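You operate a simulated robot arm through the tools that you are given. There is no shell and no other tool. Be economical: measure what you need, move in short steps, check, and stop when the job is done.

Carry out the task below with a simulated robot arm. There is one attempt and no reset: what you move stays moved.

TASK
Put the white travel pot on the round green dish.

It is judged by the outcome, as a careful person would: the job done as asked, and still so three seconds after it is handed in. It fails if anything else is knocked over, pushed out of place, dropped, spilled or broken.

THE ROBOT
A 7-joint arm with a two-finger parallel gripper, fixed in place. Base frame: the origin is at the foot of the arm, x ahead of it, y to its left, z up; the work surface is at about z = 760. Lengths are in mm, angles in degrees, forces in N, time in s.
With the tool pointing down near the work surface it reaches from about 300 to 700 mm from the base axis. Its first joint turns from -66.0 to 66.0 degrees. Payload 1.57 kg.
Tool frame: the origin (TCP) lies between the finger pads and is the grasp point; the fingertips stand 30 mm ahead of it; z points along the fingers, y is the line along which they close. The gripper opens to 110 mm. The fingers are 24 mm wide and 12 mm thick; the gripper's body (48 by 112 mm) begins 78 mm behind the TCP.
Orientation is that of the tool frame in the base frame, as a unit quaternion [x, y, z, w]. With the fingers straight down and closing along the base's y, the tool's x points along the base's -x, its y along +y and its z along -z.

THE INTERFACE
- The arm moves only by the tool jog_arm. Its argument "steps" is a list of rows, each an object of numbers (a shift or turn left out is 0, a gripper value left out holds the last): "tx", "ty", "tz": the shift along the tool's x, y, z in m; "twist": the turn about the tool's z in degrees; "grip": the closure, from 0 (fully open) to 1 (shut). In form: [{"tx": .., "ty": .., "tz": .., "twist": .., "grip": ..}, ...]. A call has 1 to 8 rows; each row shifts and turns the commanded pose from where the row before left it, along the tool's axes as they then stand. A row lasts 0.2 s, in which the tool goes at most 50 mm and 8.6 degrees; a call with a longer step from one row to the next is refused whole, and so is a gripper value outside its range. A pose out of reach is approached as far as the arm can. The call stops where the force on the tool passes 40 N (or 10 N more than at its start, if that is more) or the arm is blocked; 0.2 s more then pass. The fingers move at their own pace (about 108 mm/s each) and stop on an object; they squeeze with about 43 N. The grip force told is the motor's: it shows also when the fingers shut on nothing. Time passes only in rows, and 0.2 s behind the last, so rows that do not move let the fingers close. It gives the time, the measured TCP pose, the force on the tool (base axes), the opening and the grip force at its end, in the units of the frame above (readings bear some noise), and new pictures: "pictures" is both (left out), scene, wrist or none.
- Cameras (640 x 400 px; columns grow to the right, rows downward): "scene" is fixed at [148.2, -392.6, 1389.1]; the picture's right is [0.83, -0.55, 0.00], its down [-0.42, -0.64, -0.64] and it looks along [0.36, 0.54, -0.76] (base axes); focal length 324 px, centre (320, 200). "wrist" rides on the gripper at [-36, 0, -80] in the tool frame; the picture's right is [0.00, -1.00, 0.00], its down [0.97, 0.00, -0.24] and it looks along [0.24, 0.00, 0.97] (tool axes); focal length 218 px, centre (320, 200).
- locate(camera, pixels): there is no depth. For up to 12 entries [column, row, z] of the newest picture of that camera ("zoom" is the newest enlarged one), the place [x, y] in the base frame at which the ray of that pixel passes the height z, good to about 2 mm, but the place of the scene camera against the robot may be out by one fixed shift of up to 12 mm in any direction. No time passes.
- close_up(camera, box): a new picture of the part [left, top, right, bottom] of that camera's present view, enlarged. No time passes.
- close_job(): hands the job in; it is judged then, once.

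Work in short steps. Measure before you move; look again where a grasp or a placing could have gone wrong, and mend it. You have 60 turns and 120 pictures in all, the two below and enlarged ones among them. Open the gripper and draw the arm clear of the work before you hand the job in, unless the task says otherwise; then end with one line.

The tools are called after ">>>" as name(argument=value, ...) on one line, values as JSON. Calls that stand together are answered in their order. jog_arm: Moves the arm, as the interface text tells. Its arguments: {"type":"object","properties":{"steps":{"type":"array","items":{"type":"object","properties":{"tx":{"type":"number"},"ty":{"type":"number"},"tz":{"type":"number"},"twist":{"type":"number"},"grip":{"type":"number"}}}},"pictures":{"type":"string","enum":["both","scene","wrist","none"]}},"required":["steps"]} The other tools are called the same way: locate (camera, pixels) gives the place at which the rays of pixels pass given heights; close_up (camera, box) takes an enlarged picture of a part of a camera's view; close_job () hands the job in.

At the start:

```text
time_s: 0.0
eef_pos: [413.1, -135.5, 1116.2]
tcp_rot: [0.0, 1.0, 0.0, 0.0]
contact_force: [1.0, -0.4, -0.3]
width: 110.0
grip_force: 0.0
```

scene: 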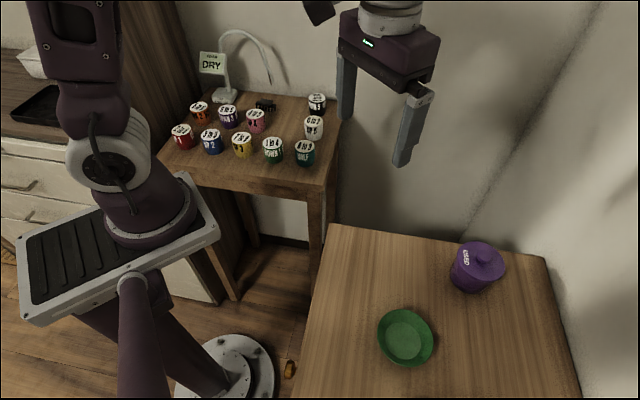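
wrist: 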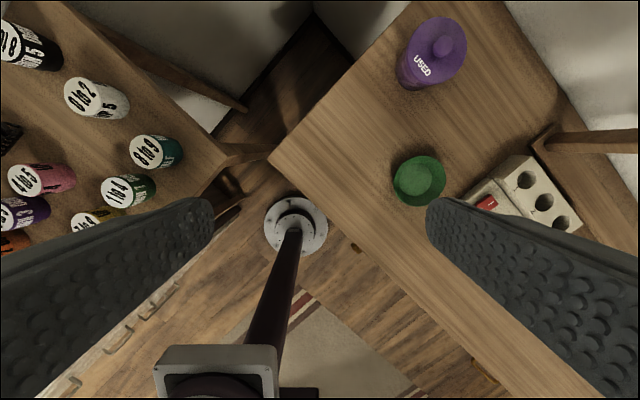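

The white pot seems to be at scene (313,127), on the left table, and the green dish is at (405,338). I'll enlarge both to check.

>>> close_up(camera="scene", box=[150, 40, 350, 200])

>>> close_up(camera="wrist", box=[0, 0, 240, 240])

>>> locate(camera="scene", pixels=[[314, 120, 810], [313, 136, 760], [405, 338, 765], [405, 312, 775], [379, 340, 775], [433, 340, 775], [305, 148, 810], [317, 98, 810], [273, 143, 810], [256, 115, 810]])

>>> locate(camera="wrist", pixels=[[93, 96, 810], [106, 110, 760], [419, 180, 765], [152, 150, 810], [24, 40, 810], [124, 188, 810], [36, 180, 810]])

```text
2.50 times, centred on (250, 120) of scene
```

zoom: 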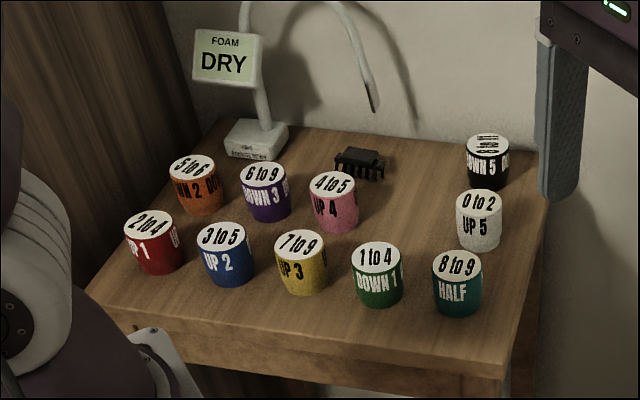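

```text
1.67 times, centred on (120, 120) of wrist
```

zoom: 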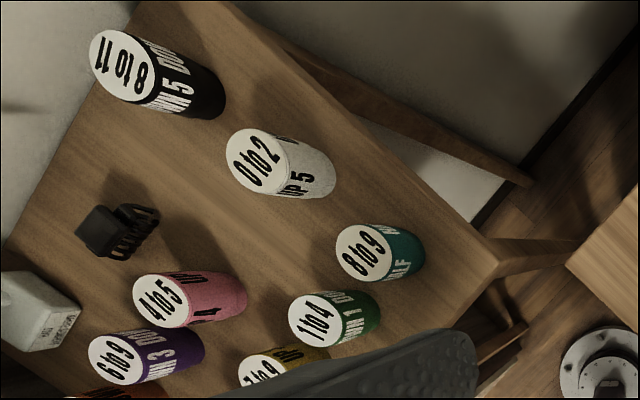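

```text
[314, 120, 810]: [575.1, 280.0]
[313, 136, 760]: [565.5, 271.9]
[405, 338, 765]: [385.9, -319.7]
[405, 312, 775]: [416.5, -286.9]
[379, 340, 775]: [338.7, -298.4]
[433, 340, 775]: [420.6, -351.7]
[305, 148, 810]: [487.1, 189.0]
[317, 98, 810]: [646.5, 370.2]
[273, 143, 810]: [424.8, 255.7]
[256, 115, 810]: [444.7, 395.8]
```

```text
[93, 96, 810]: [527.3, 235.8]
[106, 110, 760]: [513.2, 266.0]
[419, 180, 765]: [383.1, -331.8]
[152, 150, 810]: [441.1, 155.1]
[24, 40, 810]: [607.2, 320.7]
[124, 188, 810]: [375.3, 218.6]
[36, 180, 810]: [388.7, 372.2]
```

The white "UP 5" pot is the only white one. Comparing the two camera rays puts its top near z≈870, so the left table is raised. I'll move over it at height and measure again with the wrist camera.

>>> jog_arm(steps=[{"tx": -0.0125, "ty": 0.04}, {"tx": -0.0125, "ty": 0.04}, {"tx": -0.0125, "ty": 0.04}, {"tx": -0.0125, "ty": 0.04}, {"tx": -0.0125, "ty": 0.04}, {"tx": -0.0125, "ty": 0.04}, {"tx": -0.0125, "ty": 0.04}, {"tx": -0.0125, "ty": 0.04}])

```text
time_s: 1.8
eef_pos: [512.3, 185.4, 1115.7]
tcp_rot: [0.0, 1.0, 0.0, 0.0]
contact_force: [0.4, -0.1, 0.0]
width: 110.2
grip_force: 0.0
```

scene: 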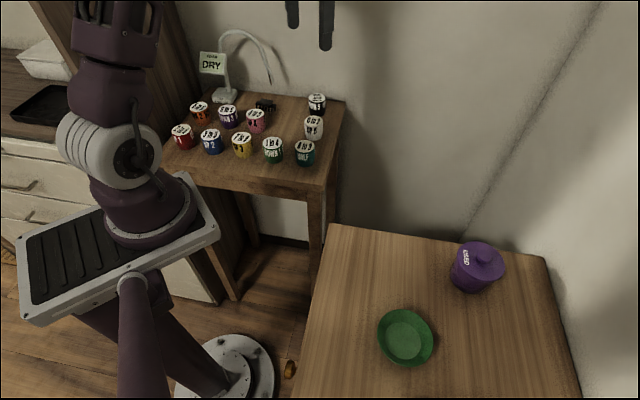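
wrist: 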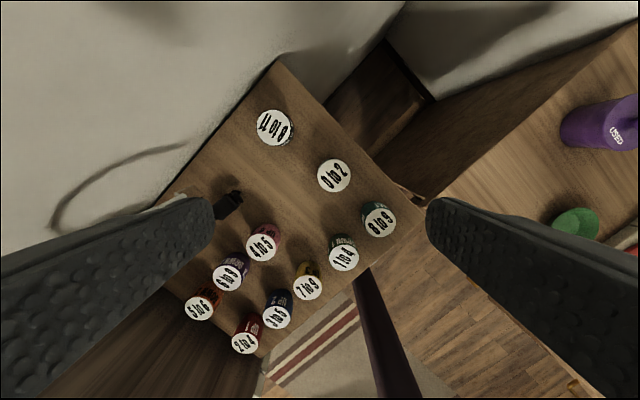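

The white lid is at wrist (334,176). I'll intersect this ray with the earlier one to get its height.

>>> locate(camera="wrist", pixels=[[334, 176, 810], [334, 176, 870], [317, 176, 860], [351, 176, 860], [334, 159, 860], [334, 192, 860], [379, 219, 860], [273, 127, 860], [343, 257, 860], [262, 247, 860]])

>>> close_up(camera="wrist", box=[220, 80, 440, 280])

```text
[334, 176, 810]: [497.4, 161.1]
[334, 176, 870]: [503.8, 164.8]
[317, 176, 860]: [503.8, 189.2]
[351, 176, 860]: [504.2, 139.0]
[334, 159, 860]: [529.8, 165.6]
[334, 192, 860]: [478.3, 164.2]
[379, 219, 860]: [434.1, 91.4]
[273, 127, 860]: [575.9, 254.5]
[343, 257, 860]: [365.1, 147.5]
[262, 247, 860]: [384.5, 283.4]
```

```text
2.00 times, centred on (330, 180) of wrist
```

zoom: 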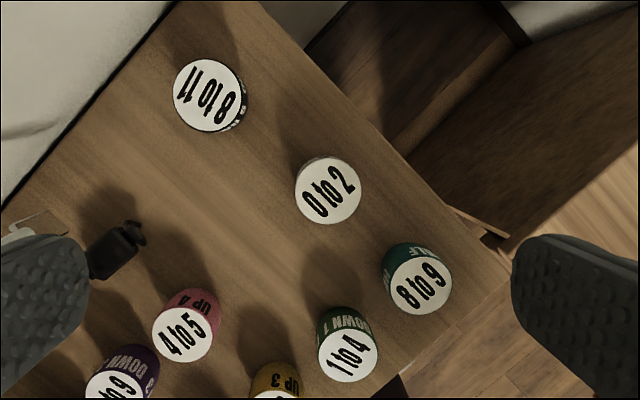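

The rays cross at about (506,165), z≈884 for the lid top, which is about 48 mm wide. I'll centre over it, narrow the gripper to about 78 mm and descend partway to look for the table height.

>>> jog_arm(steps=[{"tx": 0.003, "ty": -0.01, "tz": 0.03, "grip": 0.29}, {"tx": 0.003, "ty": -0.01, "tz": 0.04}, {"tz": 0.04}, {"tz": 0.02}])

```text
time_s: 2.8
eef_pos: [505.4, 164.5, 984.2]
tcp_rot: [0.0, 1.0, 0.0, 0.0]
contact_force: [0.2, -0.2, 0.9]
width: 78.1
grip_force: 0.1
```

scene: 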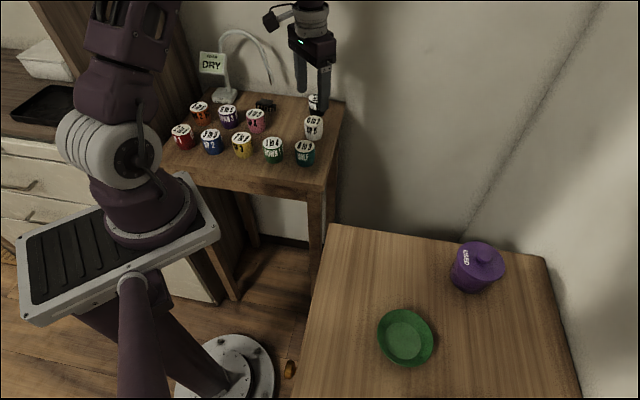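
wrist: 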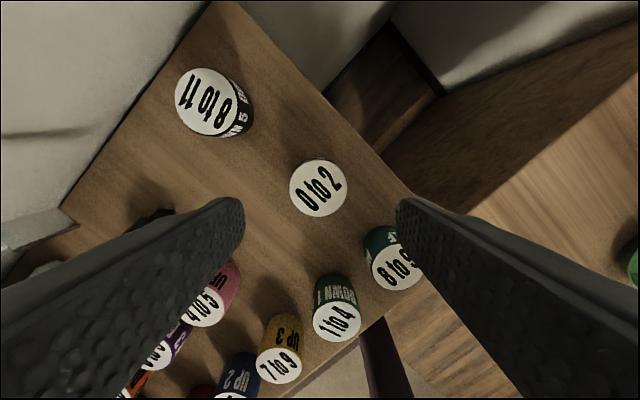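

The lid is centred at (318,188). I'll zoom on the table's right edge so I can work out the table height by parallax.

>>> close_up(camera="wrist", box=[160, 0, 440, 240])

>>> locate(camera="wrist", pixels=[[318, 188, 884], [290, 188, 884], [346, 188, 884], [318, 160, 884], [318, 216, 884]])

```text
1.67 times, centred on (300, 120) of wrist
```

zoom: 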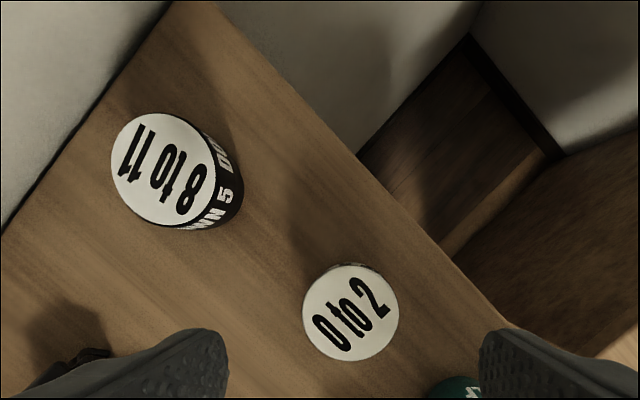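

```text
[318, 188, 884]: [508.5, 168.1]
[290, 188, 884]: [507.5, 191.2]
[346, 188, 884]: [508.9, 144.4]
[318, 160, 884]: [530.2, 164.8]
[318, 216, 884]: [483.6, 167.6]
```

Redoing the rays with the zoomed positions, the lid top is at z≈897 and the pot base at about 853. I'll lower to just above the lid and re-measure.

>>> jog_arm(steps=[{"tx": -0.004, "ty": 0.003, "tz": 0.025}, {"tz": 0.02}])

>>> close_up(camera="scene", box=[250, 60, 370, 170])

>>> locate(camera="wrist", pixels=[[320, 200, 897], [320, 200, 850]])

```text
time_s: 3.4
eef_pos: [509.7, 168.1, 940.7]
tcp_rot: [0.0, 1.0, 0.0, 0.0]
contact_force: [0.5, 0.1, -0.8]
width: 77.7
grip_force: 0.2
```

scene: 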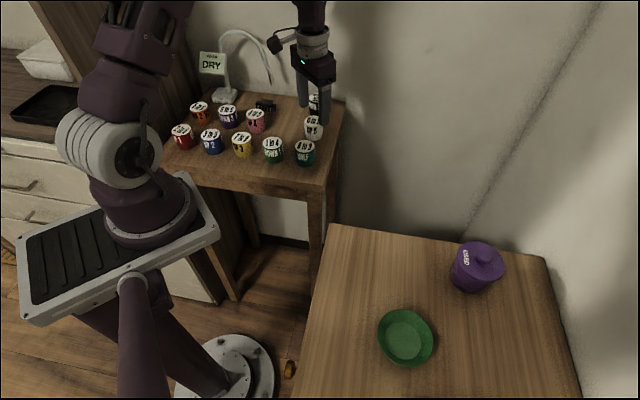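
wrist: 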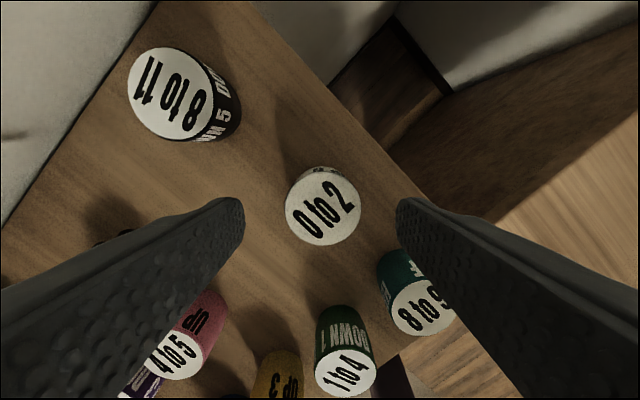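

```text
3.64 times, centred on (310, 115) of scene
```

zoom: 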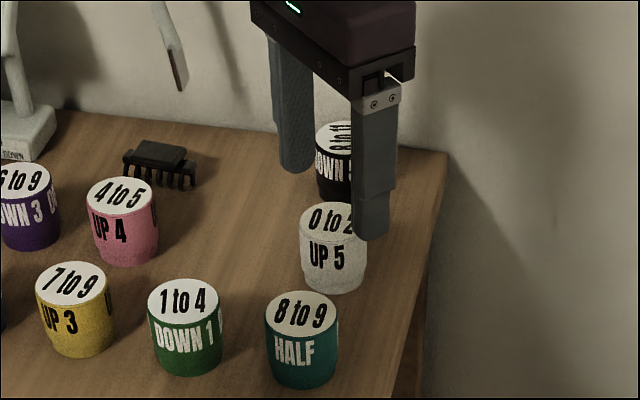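

```text
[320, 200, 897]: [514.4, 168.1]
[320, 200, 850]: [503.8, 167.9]
```

The lid is centred at (323,206), about 43 mm wide, with its top at z≈893 and base at about 845. I'll lower to TCP z≈884 (tips at about 854) and look before closing.

>>> jog_arm(steps=[{"tx": -0.0005, "ty": -0.0015, "tz": 0.02}, {"tz": 0.02}, {"tz": 0.0165}])

>>> close_up(camera="scene", box=[250, 60, 370, 170])

```text
time_s: 4.2
eef_pos: [511.9, 165.7, 882.5]
tcp_rot: [0.0, 1.0, -0.001, -0.001]
contact_force: [-0.4, 0.8, -0.2]
width: 78.3
grip_force: 0.1
```

scene: 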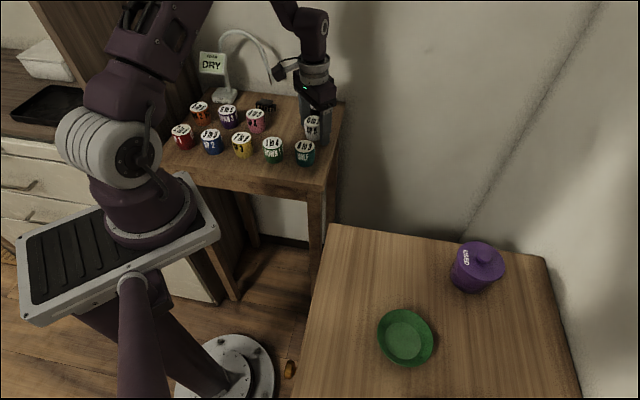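
wrist: 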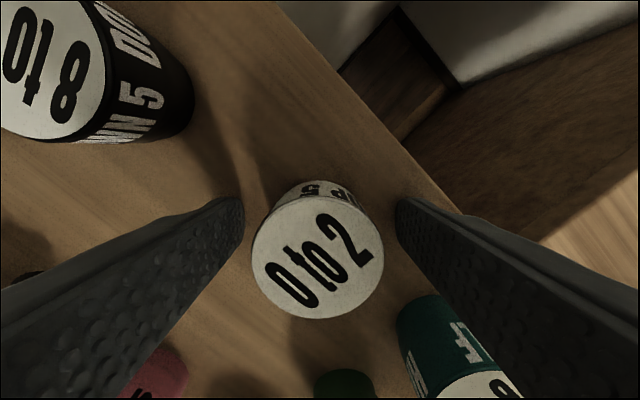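

```text
3.64 times, centred on (310, 115) of scene
```

zoom: 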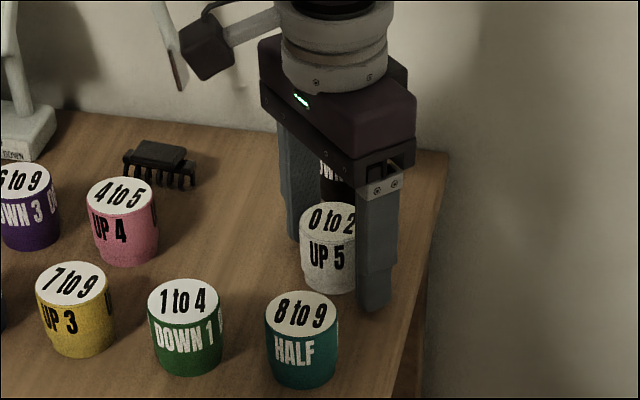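

The pot is centred between the fingers (lid at (318,255)) and the tips are clear of the table. I'll close on it.

>>> jog_arm(steps=[{"grip": 0.55}, {"grip": 0.7}, {"grip": 1}, {"grip": 1}], pictures="wrist")

```text
time_s: 5.2
eef_pos: [510.2, 166.2, 883.9]
tcp_rot: [0.001, 1.0, 0.0, 0.0]
contact_force: [0.2, 0.1, 0.2]
width: 44.1
grip_force: 43.1
```

wrist: 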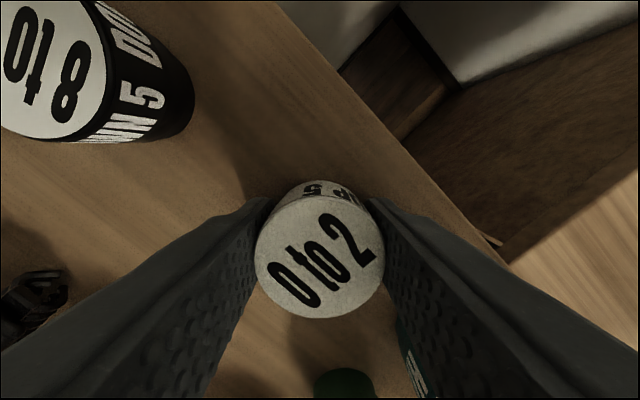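

The fingers hold the pot at 44 mm and 43 N. I'll lift straight up.

>>> jog_arm(steps=[{"tz": -0.01, "grip": 1}, {"tz": -0.02}, {"tz": -0.03}, {"tz": -0.03}, {"tz": -0.03}])

>>> close_up(camera="scene", box=[250, 50, 370, 160])

```text
time_s: 6.4
eef_pos: [511.2, 164.9, 1004.2]
tcp_rot: [0.0, 1.0, 0.0, 0.001]
contact_force: [0.3, -0.2, -0.4]
width: 44.3
grip_force: 43.1
```

scene: 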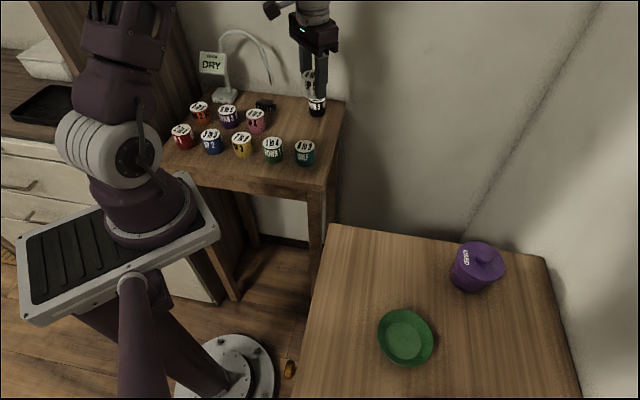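
wrist: 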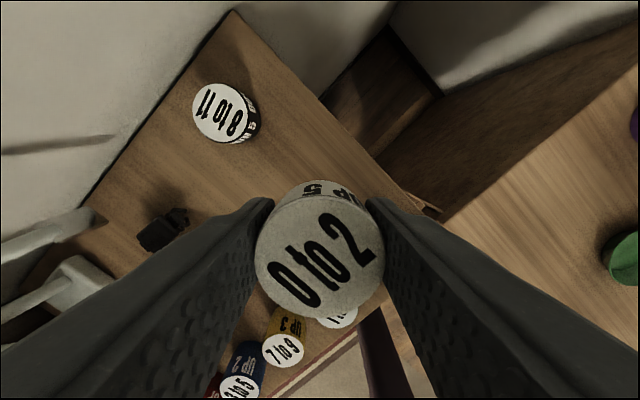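

```text
3.64 times, centred on (310, 105) of scene
```

zoom: 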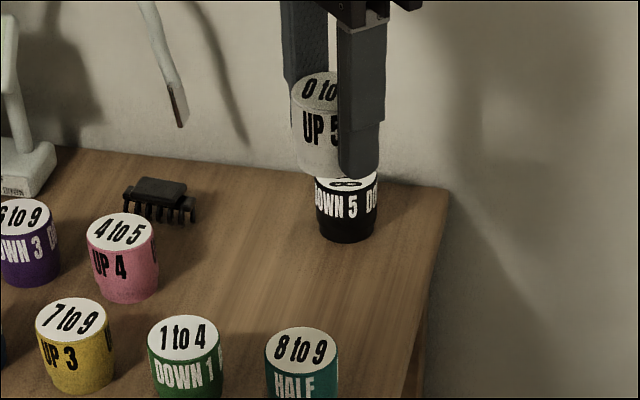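

The pot is lifted cleanly and is upright. I'll carry it at this height towards the dish, stopping short to measure the dish with the wrist camera.

>>> jog_arm(steps=[{"tx": 0.01, "ty": -0.03}, {"tx": 0.01, "ty": -0.047}, {"tx": 0.01, "ty": -0.048}, {"tx": 0.01, "ty": -0.048}, {"tx": 0.01, "ty": -0.048}, {"tx": 0.01, "ty": -0.048}, {"tx": 0.01, "ty": -0.048}, {"tx": 0.01, "ty": -0.03}])

```text
time_s: 8.2
eef_pos: [431.8, -179.6, 1003.9]
tcp_rot: [0.0, 1.0, 0.0, 0.0]
contact_force: [0.6, -0.8, -0.7]
width: 44.0
grip_force: 42.7
```

scene: 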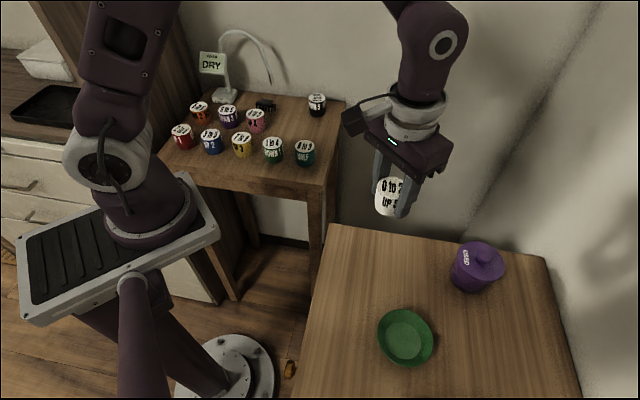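
wrist: 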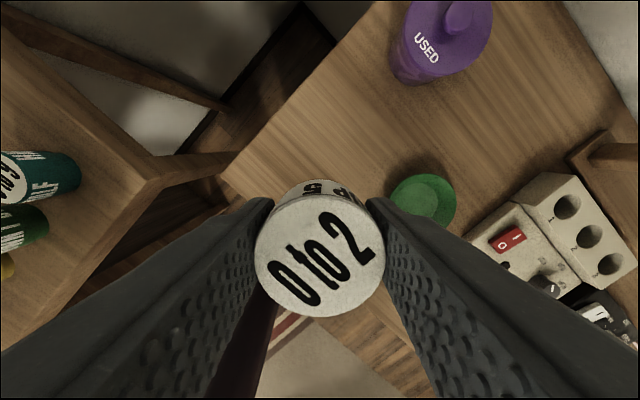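

The dish shows at wrist (424,200), with a switch box beyond it. I'll move 60 mm further and measure the dish and the box.

>>> jog_arm(steps=[{"tx": -0.02, "ty": -0.02}, {"tx": -0.02, "ty": -0.01}])

>>> close_up(camera="wrist", box=[340, 100, 640, 300])

>>> close_up(camera="scene", box=[320, 260, 500, 400])

```text
time_s: 8.8
eef_pos: [471.4, -212.0, 1003.5]
tcp_rot: [-0.001, 1.0, 0.0, 0.001]
contact_force: [0.2, -0.2, -0.7]
width: 44.3
grip_force: 42.9
```

scene: 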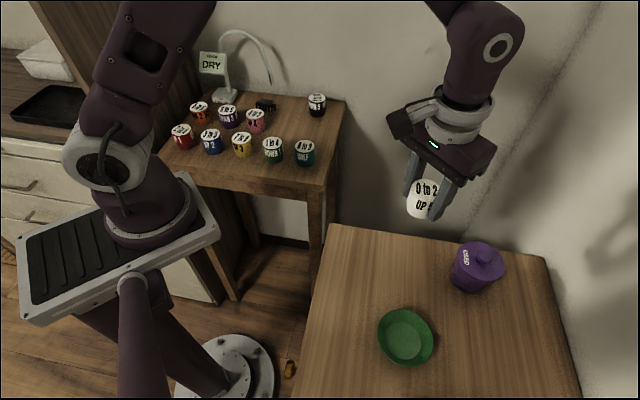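
wrist: 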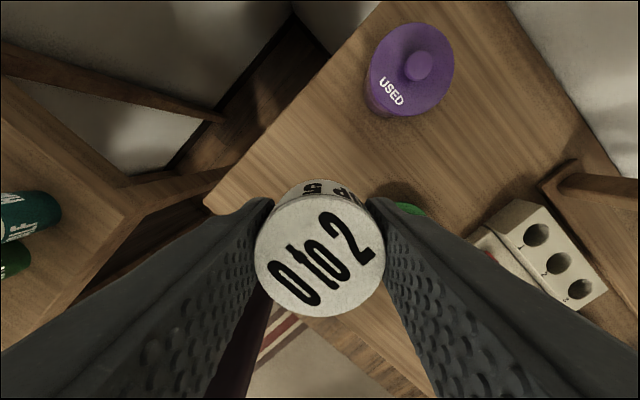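

```text
2.00 times, centred on (490, 200) of wrist
```

zoom: 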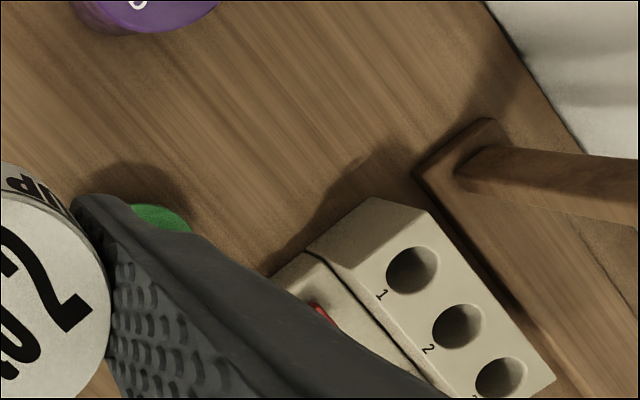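

```text
2.86 times, centred on (410, 330) of scene
```

zoom: 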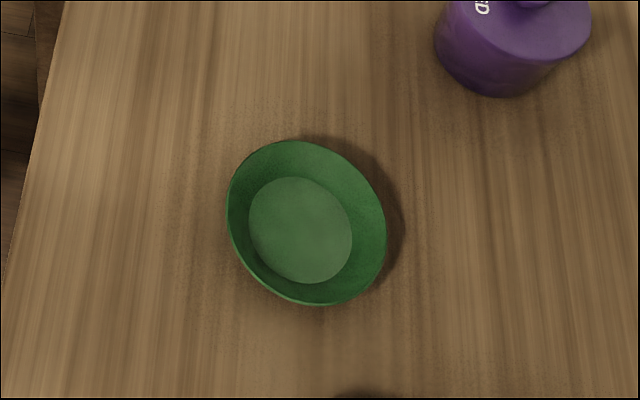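

The pot now hides the dish. Moving behind it (smaller x) will put it above the pot in the wrist view.

>>> jog_arm(steps=[{"tx": 0.028, "ty": -0.023}, {"tx": 0.028, "ty": -0.023}, {"tx": 0.028, "ty": -0.023}, {"tx": 0.028, "ty": -0.023}, {"tx": 0.028, "ty": -0.023}])

>>> close_up(camera="wrist", box=[220, 50, 460, 200])

```text
time_s: 10.0
eef_pos: [330.8, -326.2, 1005.1]
tcp_rot: [0.001, 1.0, 0.0, 0.0]
contact_force: [0.2, -0.5, -0.2]
width: 44.4
grip_force: 43.3
```

scene: 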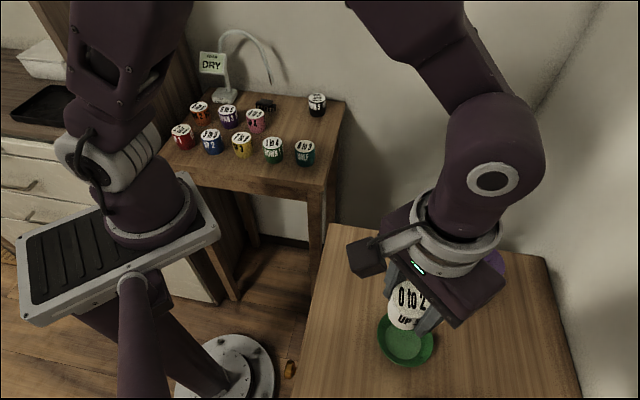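
wrist: 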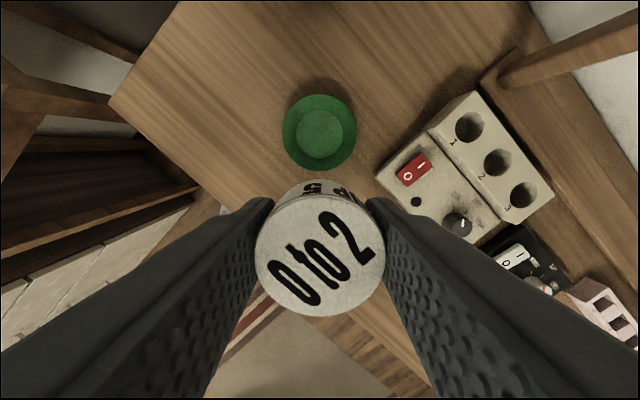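

```text
2.67 times, centred on (340, 125) of wrist
```

zoom: 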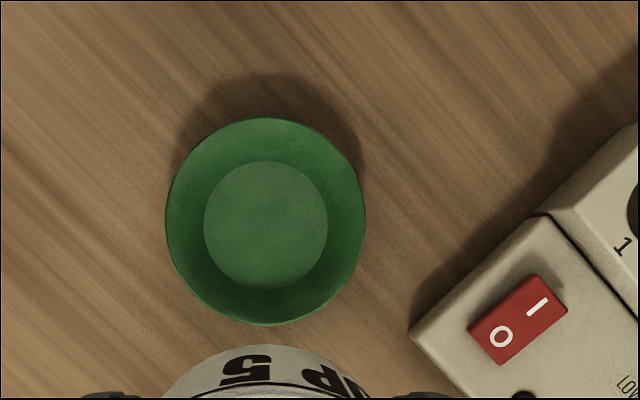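

>>> locate(camera="zoom", pixels=[[266, 225, 763], [266, 221, 780], [204, 225, 763], [328, 225, 763], [165, 221, 780], [366, 221, 780], [410, 330, 762], [410, 330, 800], [266, 118, 780], [266, 325, 780]])

>>> locate(camera="scene", pixels=[[403.2, 340, 763]])

```text
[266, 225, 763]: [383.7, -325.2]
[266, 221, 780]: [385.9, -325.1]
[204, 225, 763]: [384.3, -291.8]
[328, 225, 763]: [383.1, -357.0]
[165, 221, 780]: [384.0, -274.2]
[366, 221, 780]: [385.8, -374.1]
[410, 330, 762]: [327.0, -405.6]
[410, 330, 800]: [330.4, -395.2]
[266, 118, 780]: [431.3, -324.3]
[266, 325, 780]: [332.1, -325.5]
```

```text
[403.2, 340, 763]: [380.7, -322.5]
```

The dish centre is (385,-325), with a floor about 65 mm across. The switch-box corner at (328,-400) is clear of the gripper. I'll centre over the dish and lower partway.

>>> jog_arm(steps=[{"tx": -0.03, "ty": 0.001}, {"tx": -0.024}, {"tz": 0.035}, {"tz": 0.04}, {"tz": 0.04}, {"tz": 0.025}])

>>> close_up(camera="scene", box=[330, 260, 490, 380])

```text
time_s: 11.4
eef_pos: [385.0, -325.7, 864.0]
tcp_rot: [-0.001, 1.0, 0.0, 0.0]
contact_force: [-0.4, -0.8, -0.1]
width: 44.5
grip_force: 42.9
```

scene: 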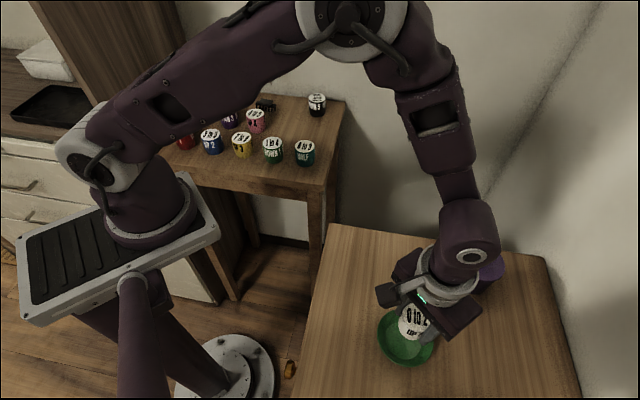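
wrist: 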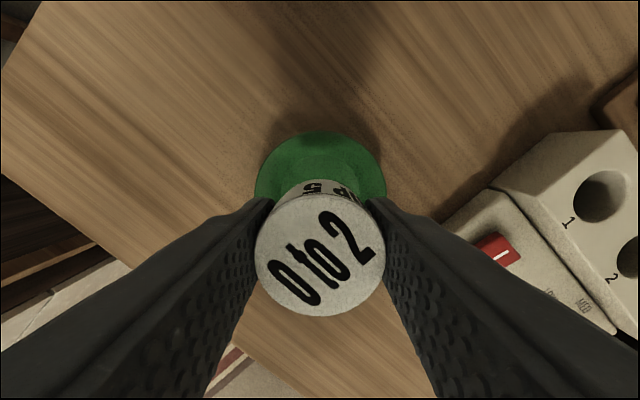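

```text
3.33 times, centred on (410, 320) of scene
```

zoom: 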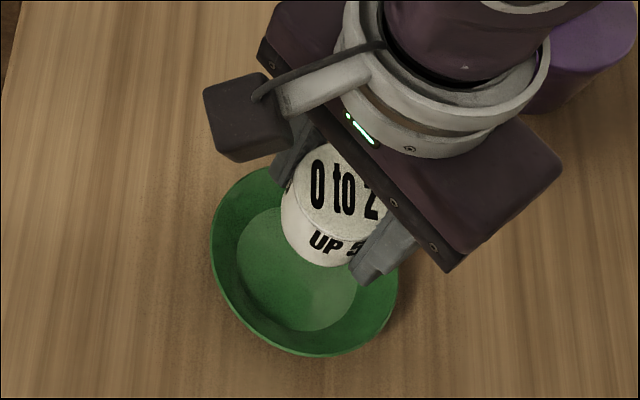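

The pot is above the dish with about 50–60 mm to go. I'll lower to about 820, then use small steps, watching the force.

>>> jog_arm(steps=[{"tz": 0.02}, {"tz": 0.015}, {"tz": 0.009}, {}])

>>> close_up(camera="scene", box=[350, 280, 470, 380])

```text
time_s: 12.4
eef_pos: [384.6, -326.0, 820.5]
tcp_rot: [0.001, 1.0, -0.001, 0.0]
contact_force: [-0.3, 0.0, -0.3]
width: 44.4
grip_force: 43.0
```

scene: 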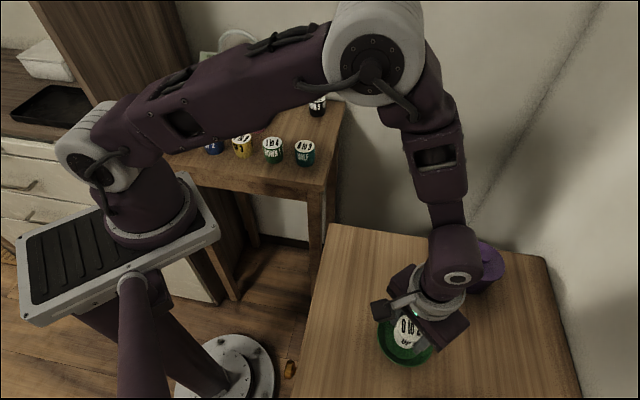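
wrist: 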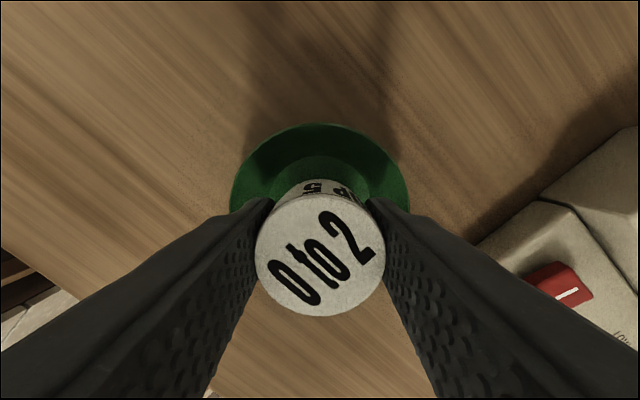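

```text
4.00 times, centred on (410, 330) of scene
```

zoom: 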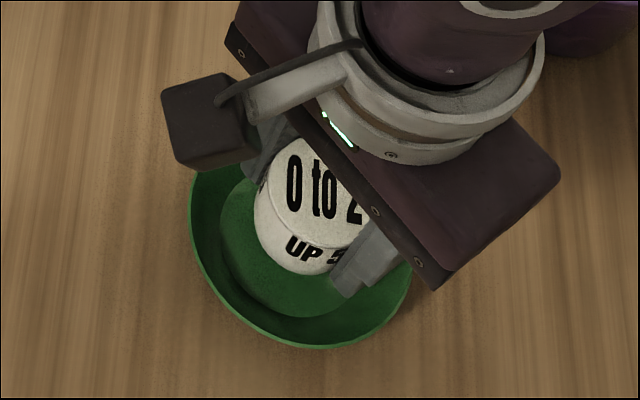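

It's well centred, with the dish spanning columns 231–409. I'll make fine descents now.

>>> jog_arm(steps=[{"tz": 0.003}, {"tz": 0.002}, {"tz": 0.002}, {}], pictures="none")

```text
time_s: 13.4
eef_pos: [385.7, -326.3, 813.0]
tcp_rot: [0.0, 1.0, 0.0, 0.0]
contact_force: [-0.1, 0.0, -1.0]
width: 44.3
grip_force: 43.4
```

>>> jog_arm(steps=[{"tz": 0.0015}, {"tz": 0.0015}, {}], pictures="none")

```text
time_s: 14.2
eef_pos: [384.3, -325.6, 811.2]
tcp_rot: [0.0, 1.0, 0.0, 0.0]
contact_force: [0.5, -0.3, -0.7]
width: 44.4
grip_force: 43.5
```

>>> jog_arm(steps=[{"tz": 0.0015}, {"tz": 0.0015}, {}], pictures="none")

>>> close_up(camera="scene", box=[350, 280, 470, 380])

```text
time_s: 15.0
eef_pos: [384.5, -325.4, 807.2]
tcp_rot: [0.0, 1.0, 0.0, 0.0]
contact_force: [0.7, -0.3, -0.2]
width: 44.2
grip_force: 43.0
```

```text
4.00 times, centred on (410, 330) of scene
```

zoom: 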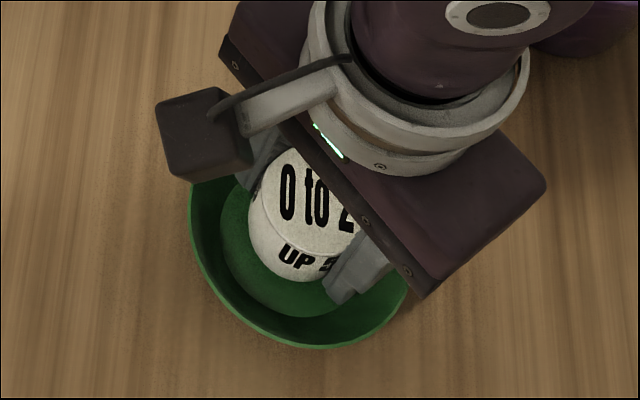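

There's no contact yet at z≈807, so I'll carry on in small steps.

>>> jog_arm(steps=[{"tz": 0.001}, {"tz": 0.001}, {"tz": 0.001}, {}], pictures="none")

```text
time_s: 16.0
eef_pos: [383.3, -323.6, 804.3]
tcp_rot: [0.0, 1.0, 0.0, 0.0]
contact_force: [-0.6, -0.5, 0.5]
width: 44.4
grip_force: 43.0
```

>>> jog_arm(steps=[{"tz": 0.001}, {"tz": 0.001}, {}], pictures="none")

```text
time_s: 16.8
eef_pos: [385.1, -325.8, 801.7]
tcp_rot: [0.0, 1.0, 0.0, 0.001]
contact_force: [0.2, 0.1, 0.3]
width: 44.3
grip_force: 42.7
```

>>> jog_arm(steps=[{"tz": 0.001}, {"tz": 0.001}, {}], pictures="none")

>>> close_up(camera="wrist", box=[220, 110, 420, 240])

```text
time_s: 17.6
eef_pos: [385.2, -324.8, 800.4]
tcp_rot: [0.0, 1.0, -0.001, 0.002]
contact_force: [0.2, -0.9, 10.7]
width: 44.2
grip_force: 43.2
```

```text
3.08 times, centred on (320, 175) of wrist
```

zoom: 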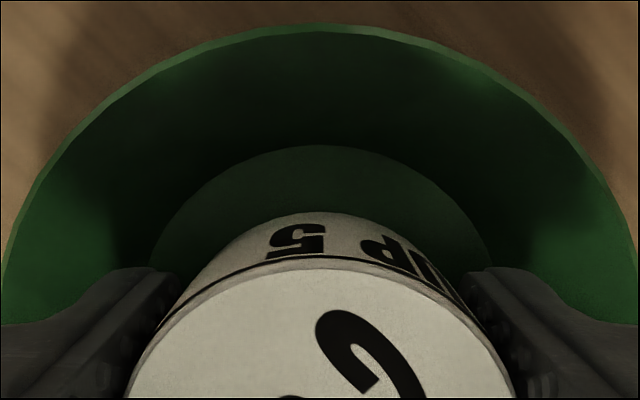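

Contact now reads 10.7 N upward, so the pot is on the dish floor. I'll ease off slightly and open a little, keeping the fingers off the dish wall.

>>> jog_arm(steps=[{"tz": -0.0005, "grip": 0.58}, {"grip": 0.56}, {"grip": 0.56}])

>>> close_up(camera="wrist", box=[220, 110, 420, 240])

```text
time_s: 18.4
eef_pos: [383.8, -324.6, 800.6]
tcp_rot: [0.0, 1.0, 0.001, 0.0]
contact_force: [-3.4, 0.5, 7.9]
width: 45.4
grip_force: 0.1
```

scene: 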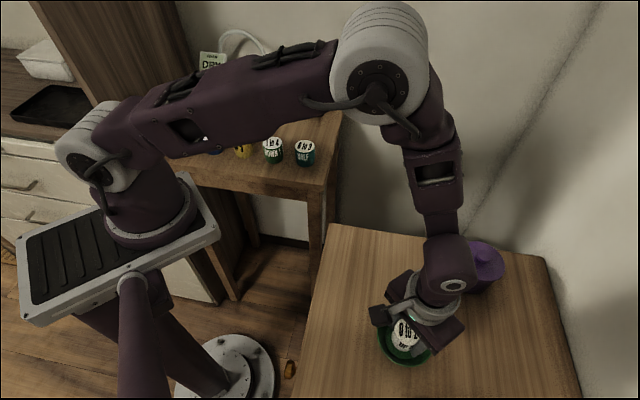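
wrist: 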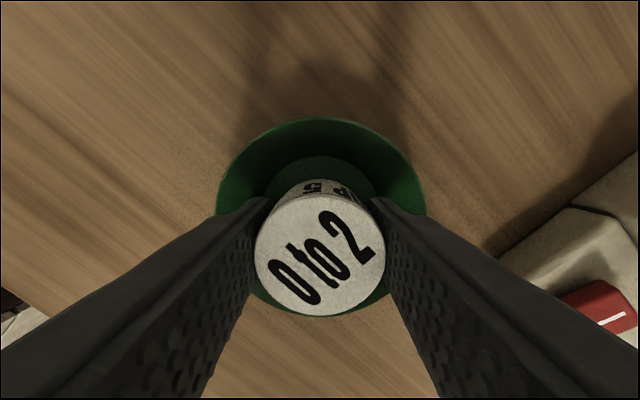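

```text
3.08 times, centred on (320, 175) of wrist
```

zoom: 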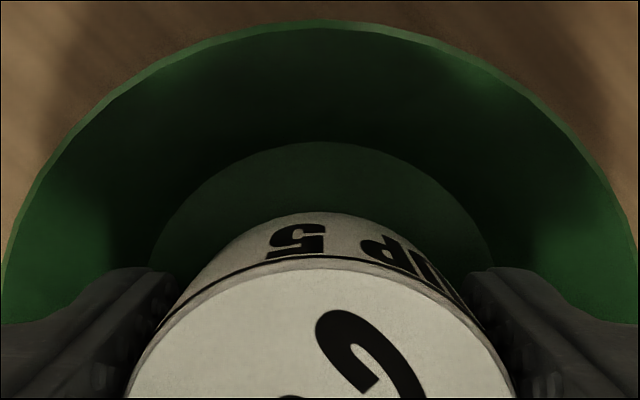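

Opening stopped at 45.4 mm with 7.9 N still showing, so the fingertips are probably touching the dish wall. The grip force is zero, so the pot is free. I'll rise a little while barely open.

>>> jog_arm(steps=[{"tz": -0.002, "grip": 0.58}, {"tz": -0.002, "grip": 0.57}, {"grip": 0.56}])

>>> close_up(camera="wrist", box=[220, 110, 420, 240])

```text
time_s: 19.2
eef_pos: [384.1, -322.9, 804.6]
tcp_rot: [0.0, 1.0, 0.0, 0.0]
contact_force: [-0.7, 0.7, -0.3]
width: 48.4
grip_force: 0.1
```

scene: 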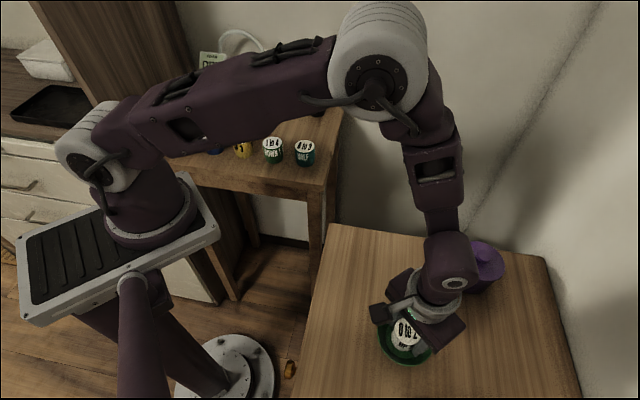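
wrist: 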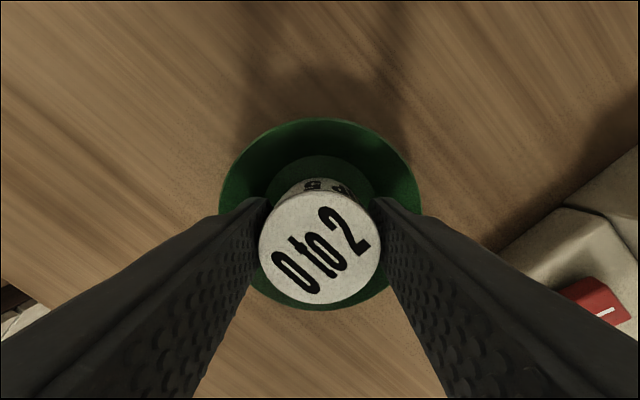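

```text
3.08 times, centred on (320, 175) of wrist
```

zoom: 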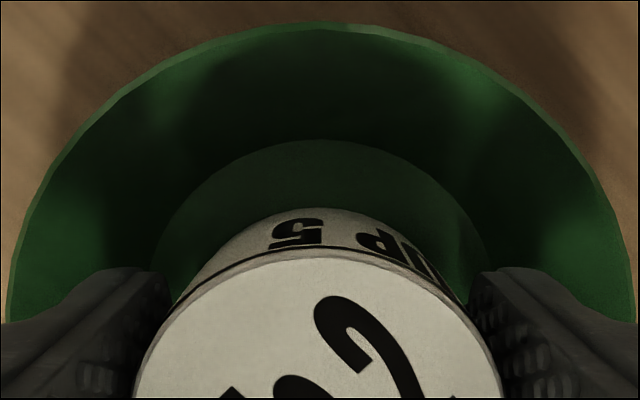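

The force is gone, the width is 48.4 mm, and the pot stayed down as the gripper rose. I'll draw up slowly, opening wider as the fingers clear the dish.

>>> jog_arm(steps=[{"tz": -0.004, "grip": 0.55}, {"tz": -0.006, "grip": 0.53}, {"tz": -0.01, "grip": 0.48}, {"tz": -0.015, "grip": 0.4}, {"tz": -0.025}, {"tz": -0.04}, {"tz": -0.04}, {"tz": -0.04}])

>>> close_up(camera="scene", box=[330, 260, 490, 380])

```text
time_s: 21.0
eef_pos: [385.8, -324.6, 984.8]
tcp_rot: [0.0, 1.0, -0.001, 0.0]
contact_force: [-0.7, 0.0, 0.5]
width: 65.8
grip_force: 0.1
```

scene: 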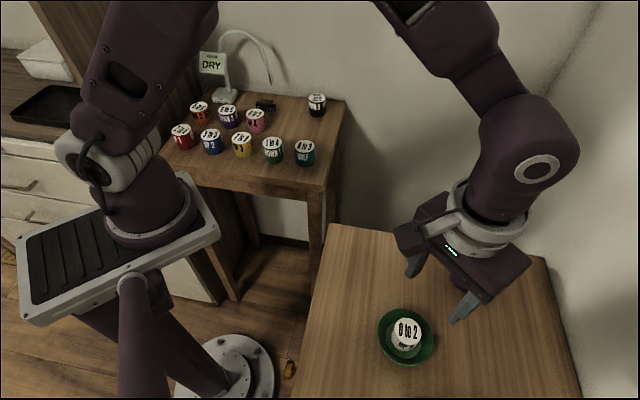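
wrist: 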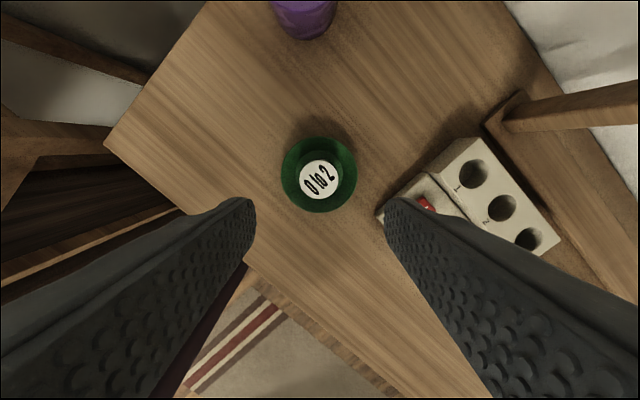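

```text
3.33 times, centred on (410, 320) of scene
```

zoom: 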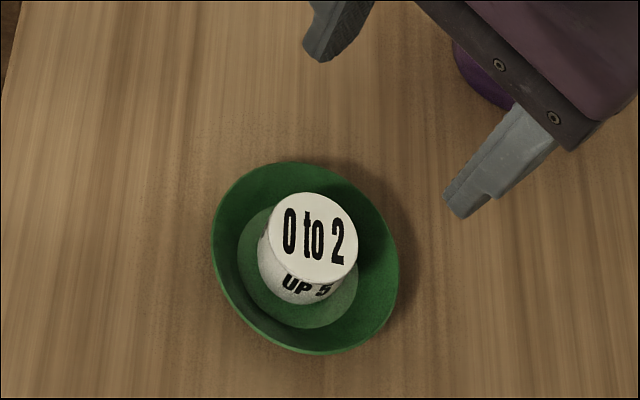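

The pot stands upright in the middle of the dish, and the dish hasn't moved. I'll open fully and rise a bit further.

>>> jog_arm(steps=[{"tz": -0.04, "grip": 0}, {"tz": -0.04}, {"ty": 0.04}, {"ty": 0.04}, {"ty": 0.04}], pictures="scene")

```text
time_s: 22.2
eef_pos: [384.5, -206.8, 1066.2]
tcp_rot: [0.001, 1.0, 0.0, 0.001]
contact_force: [-0.4, 0.4, -0.2]
width: 109.8
grip_force: 0.1
```

scene: 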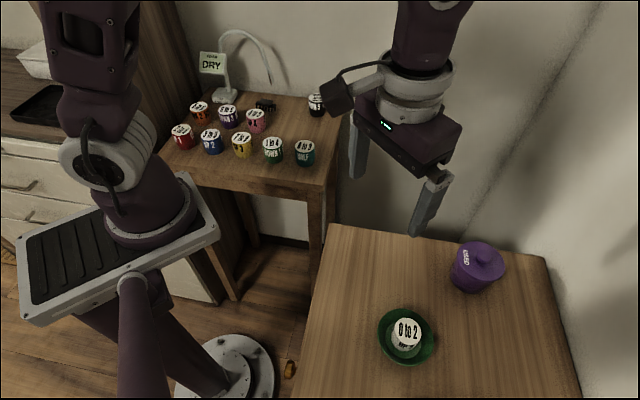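

The pot is on the dish, everything else is where it was, and the arm is clear, so I'm handing in the job.

>>> close_job()

```text
The job is handed in.
```

The white travel pot is standing upright on the round green dish, nothing else was disturbed, and the job is handed in.
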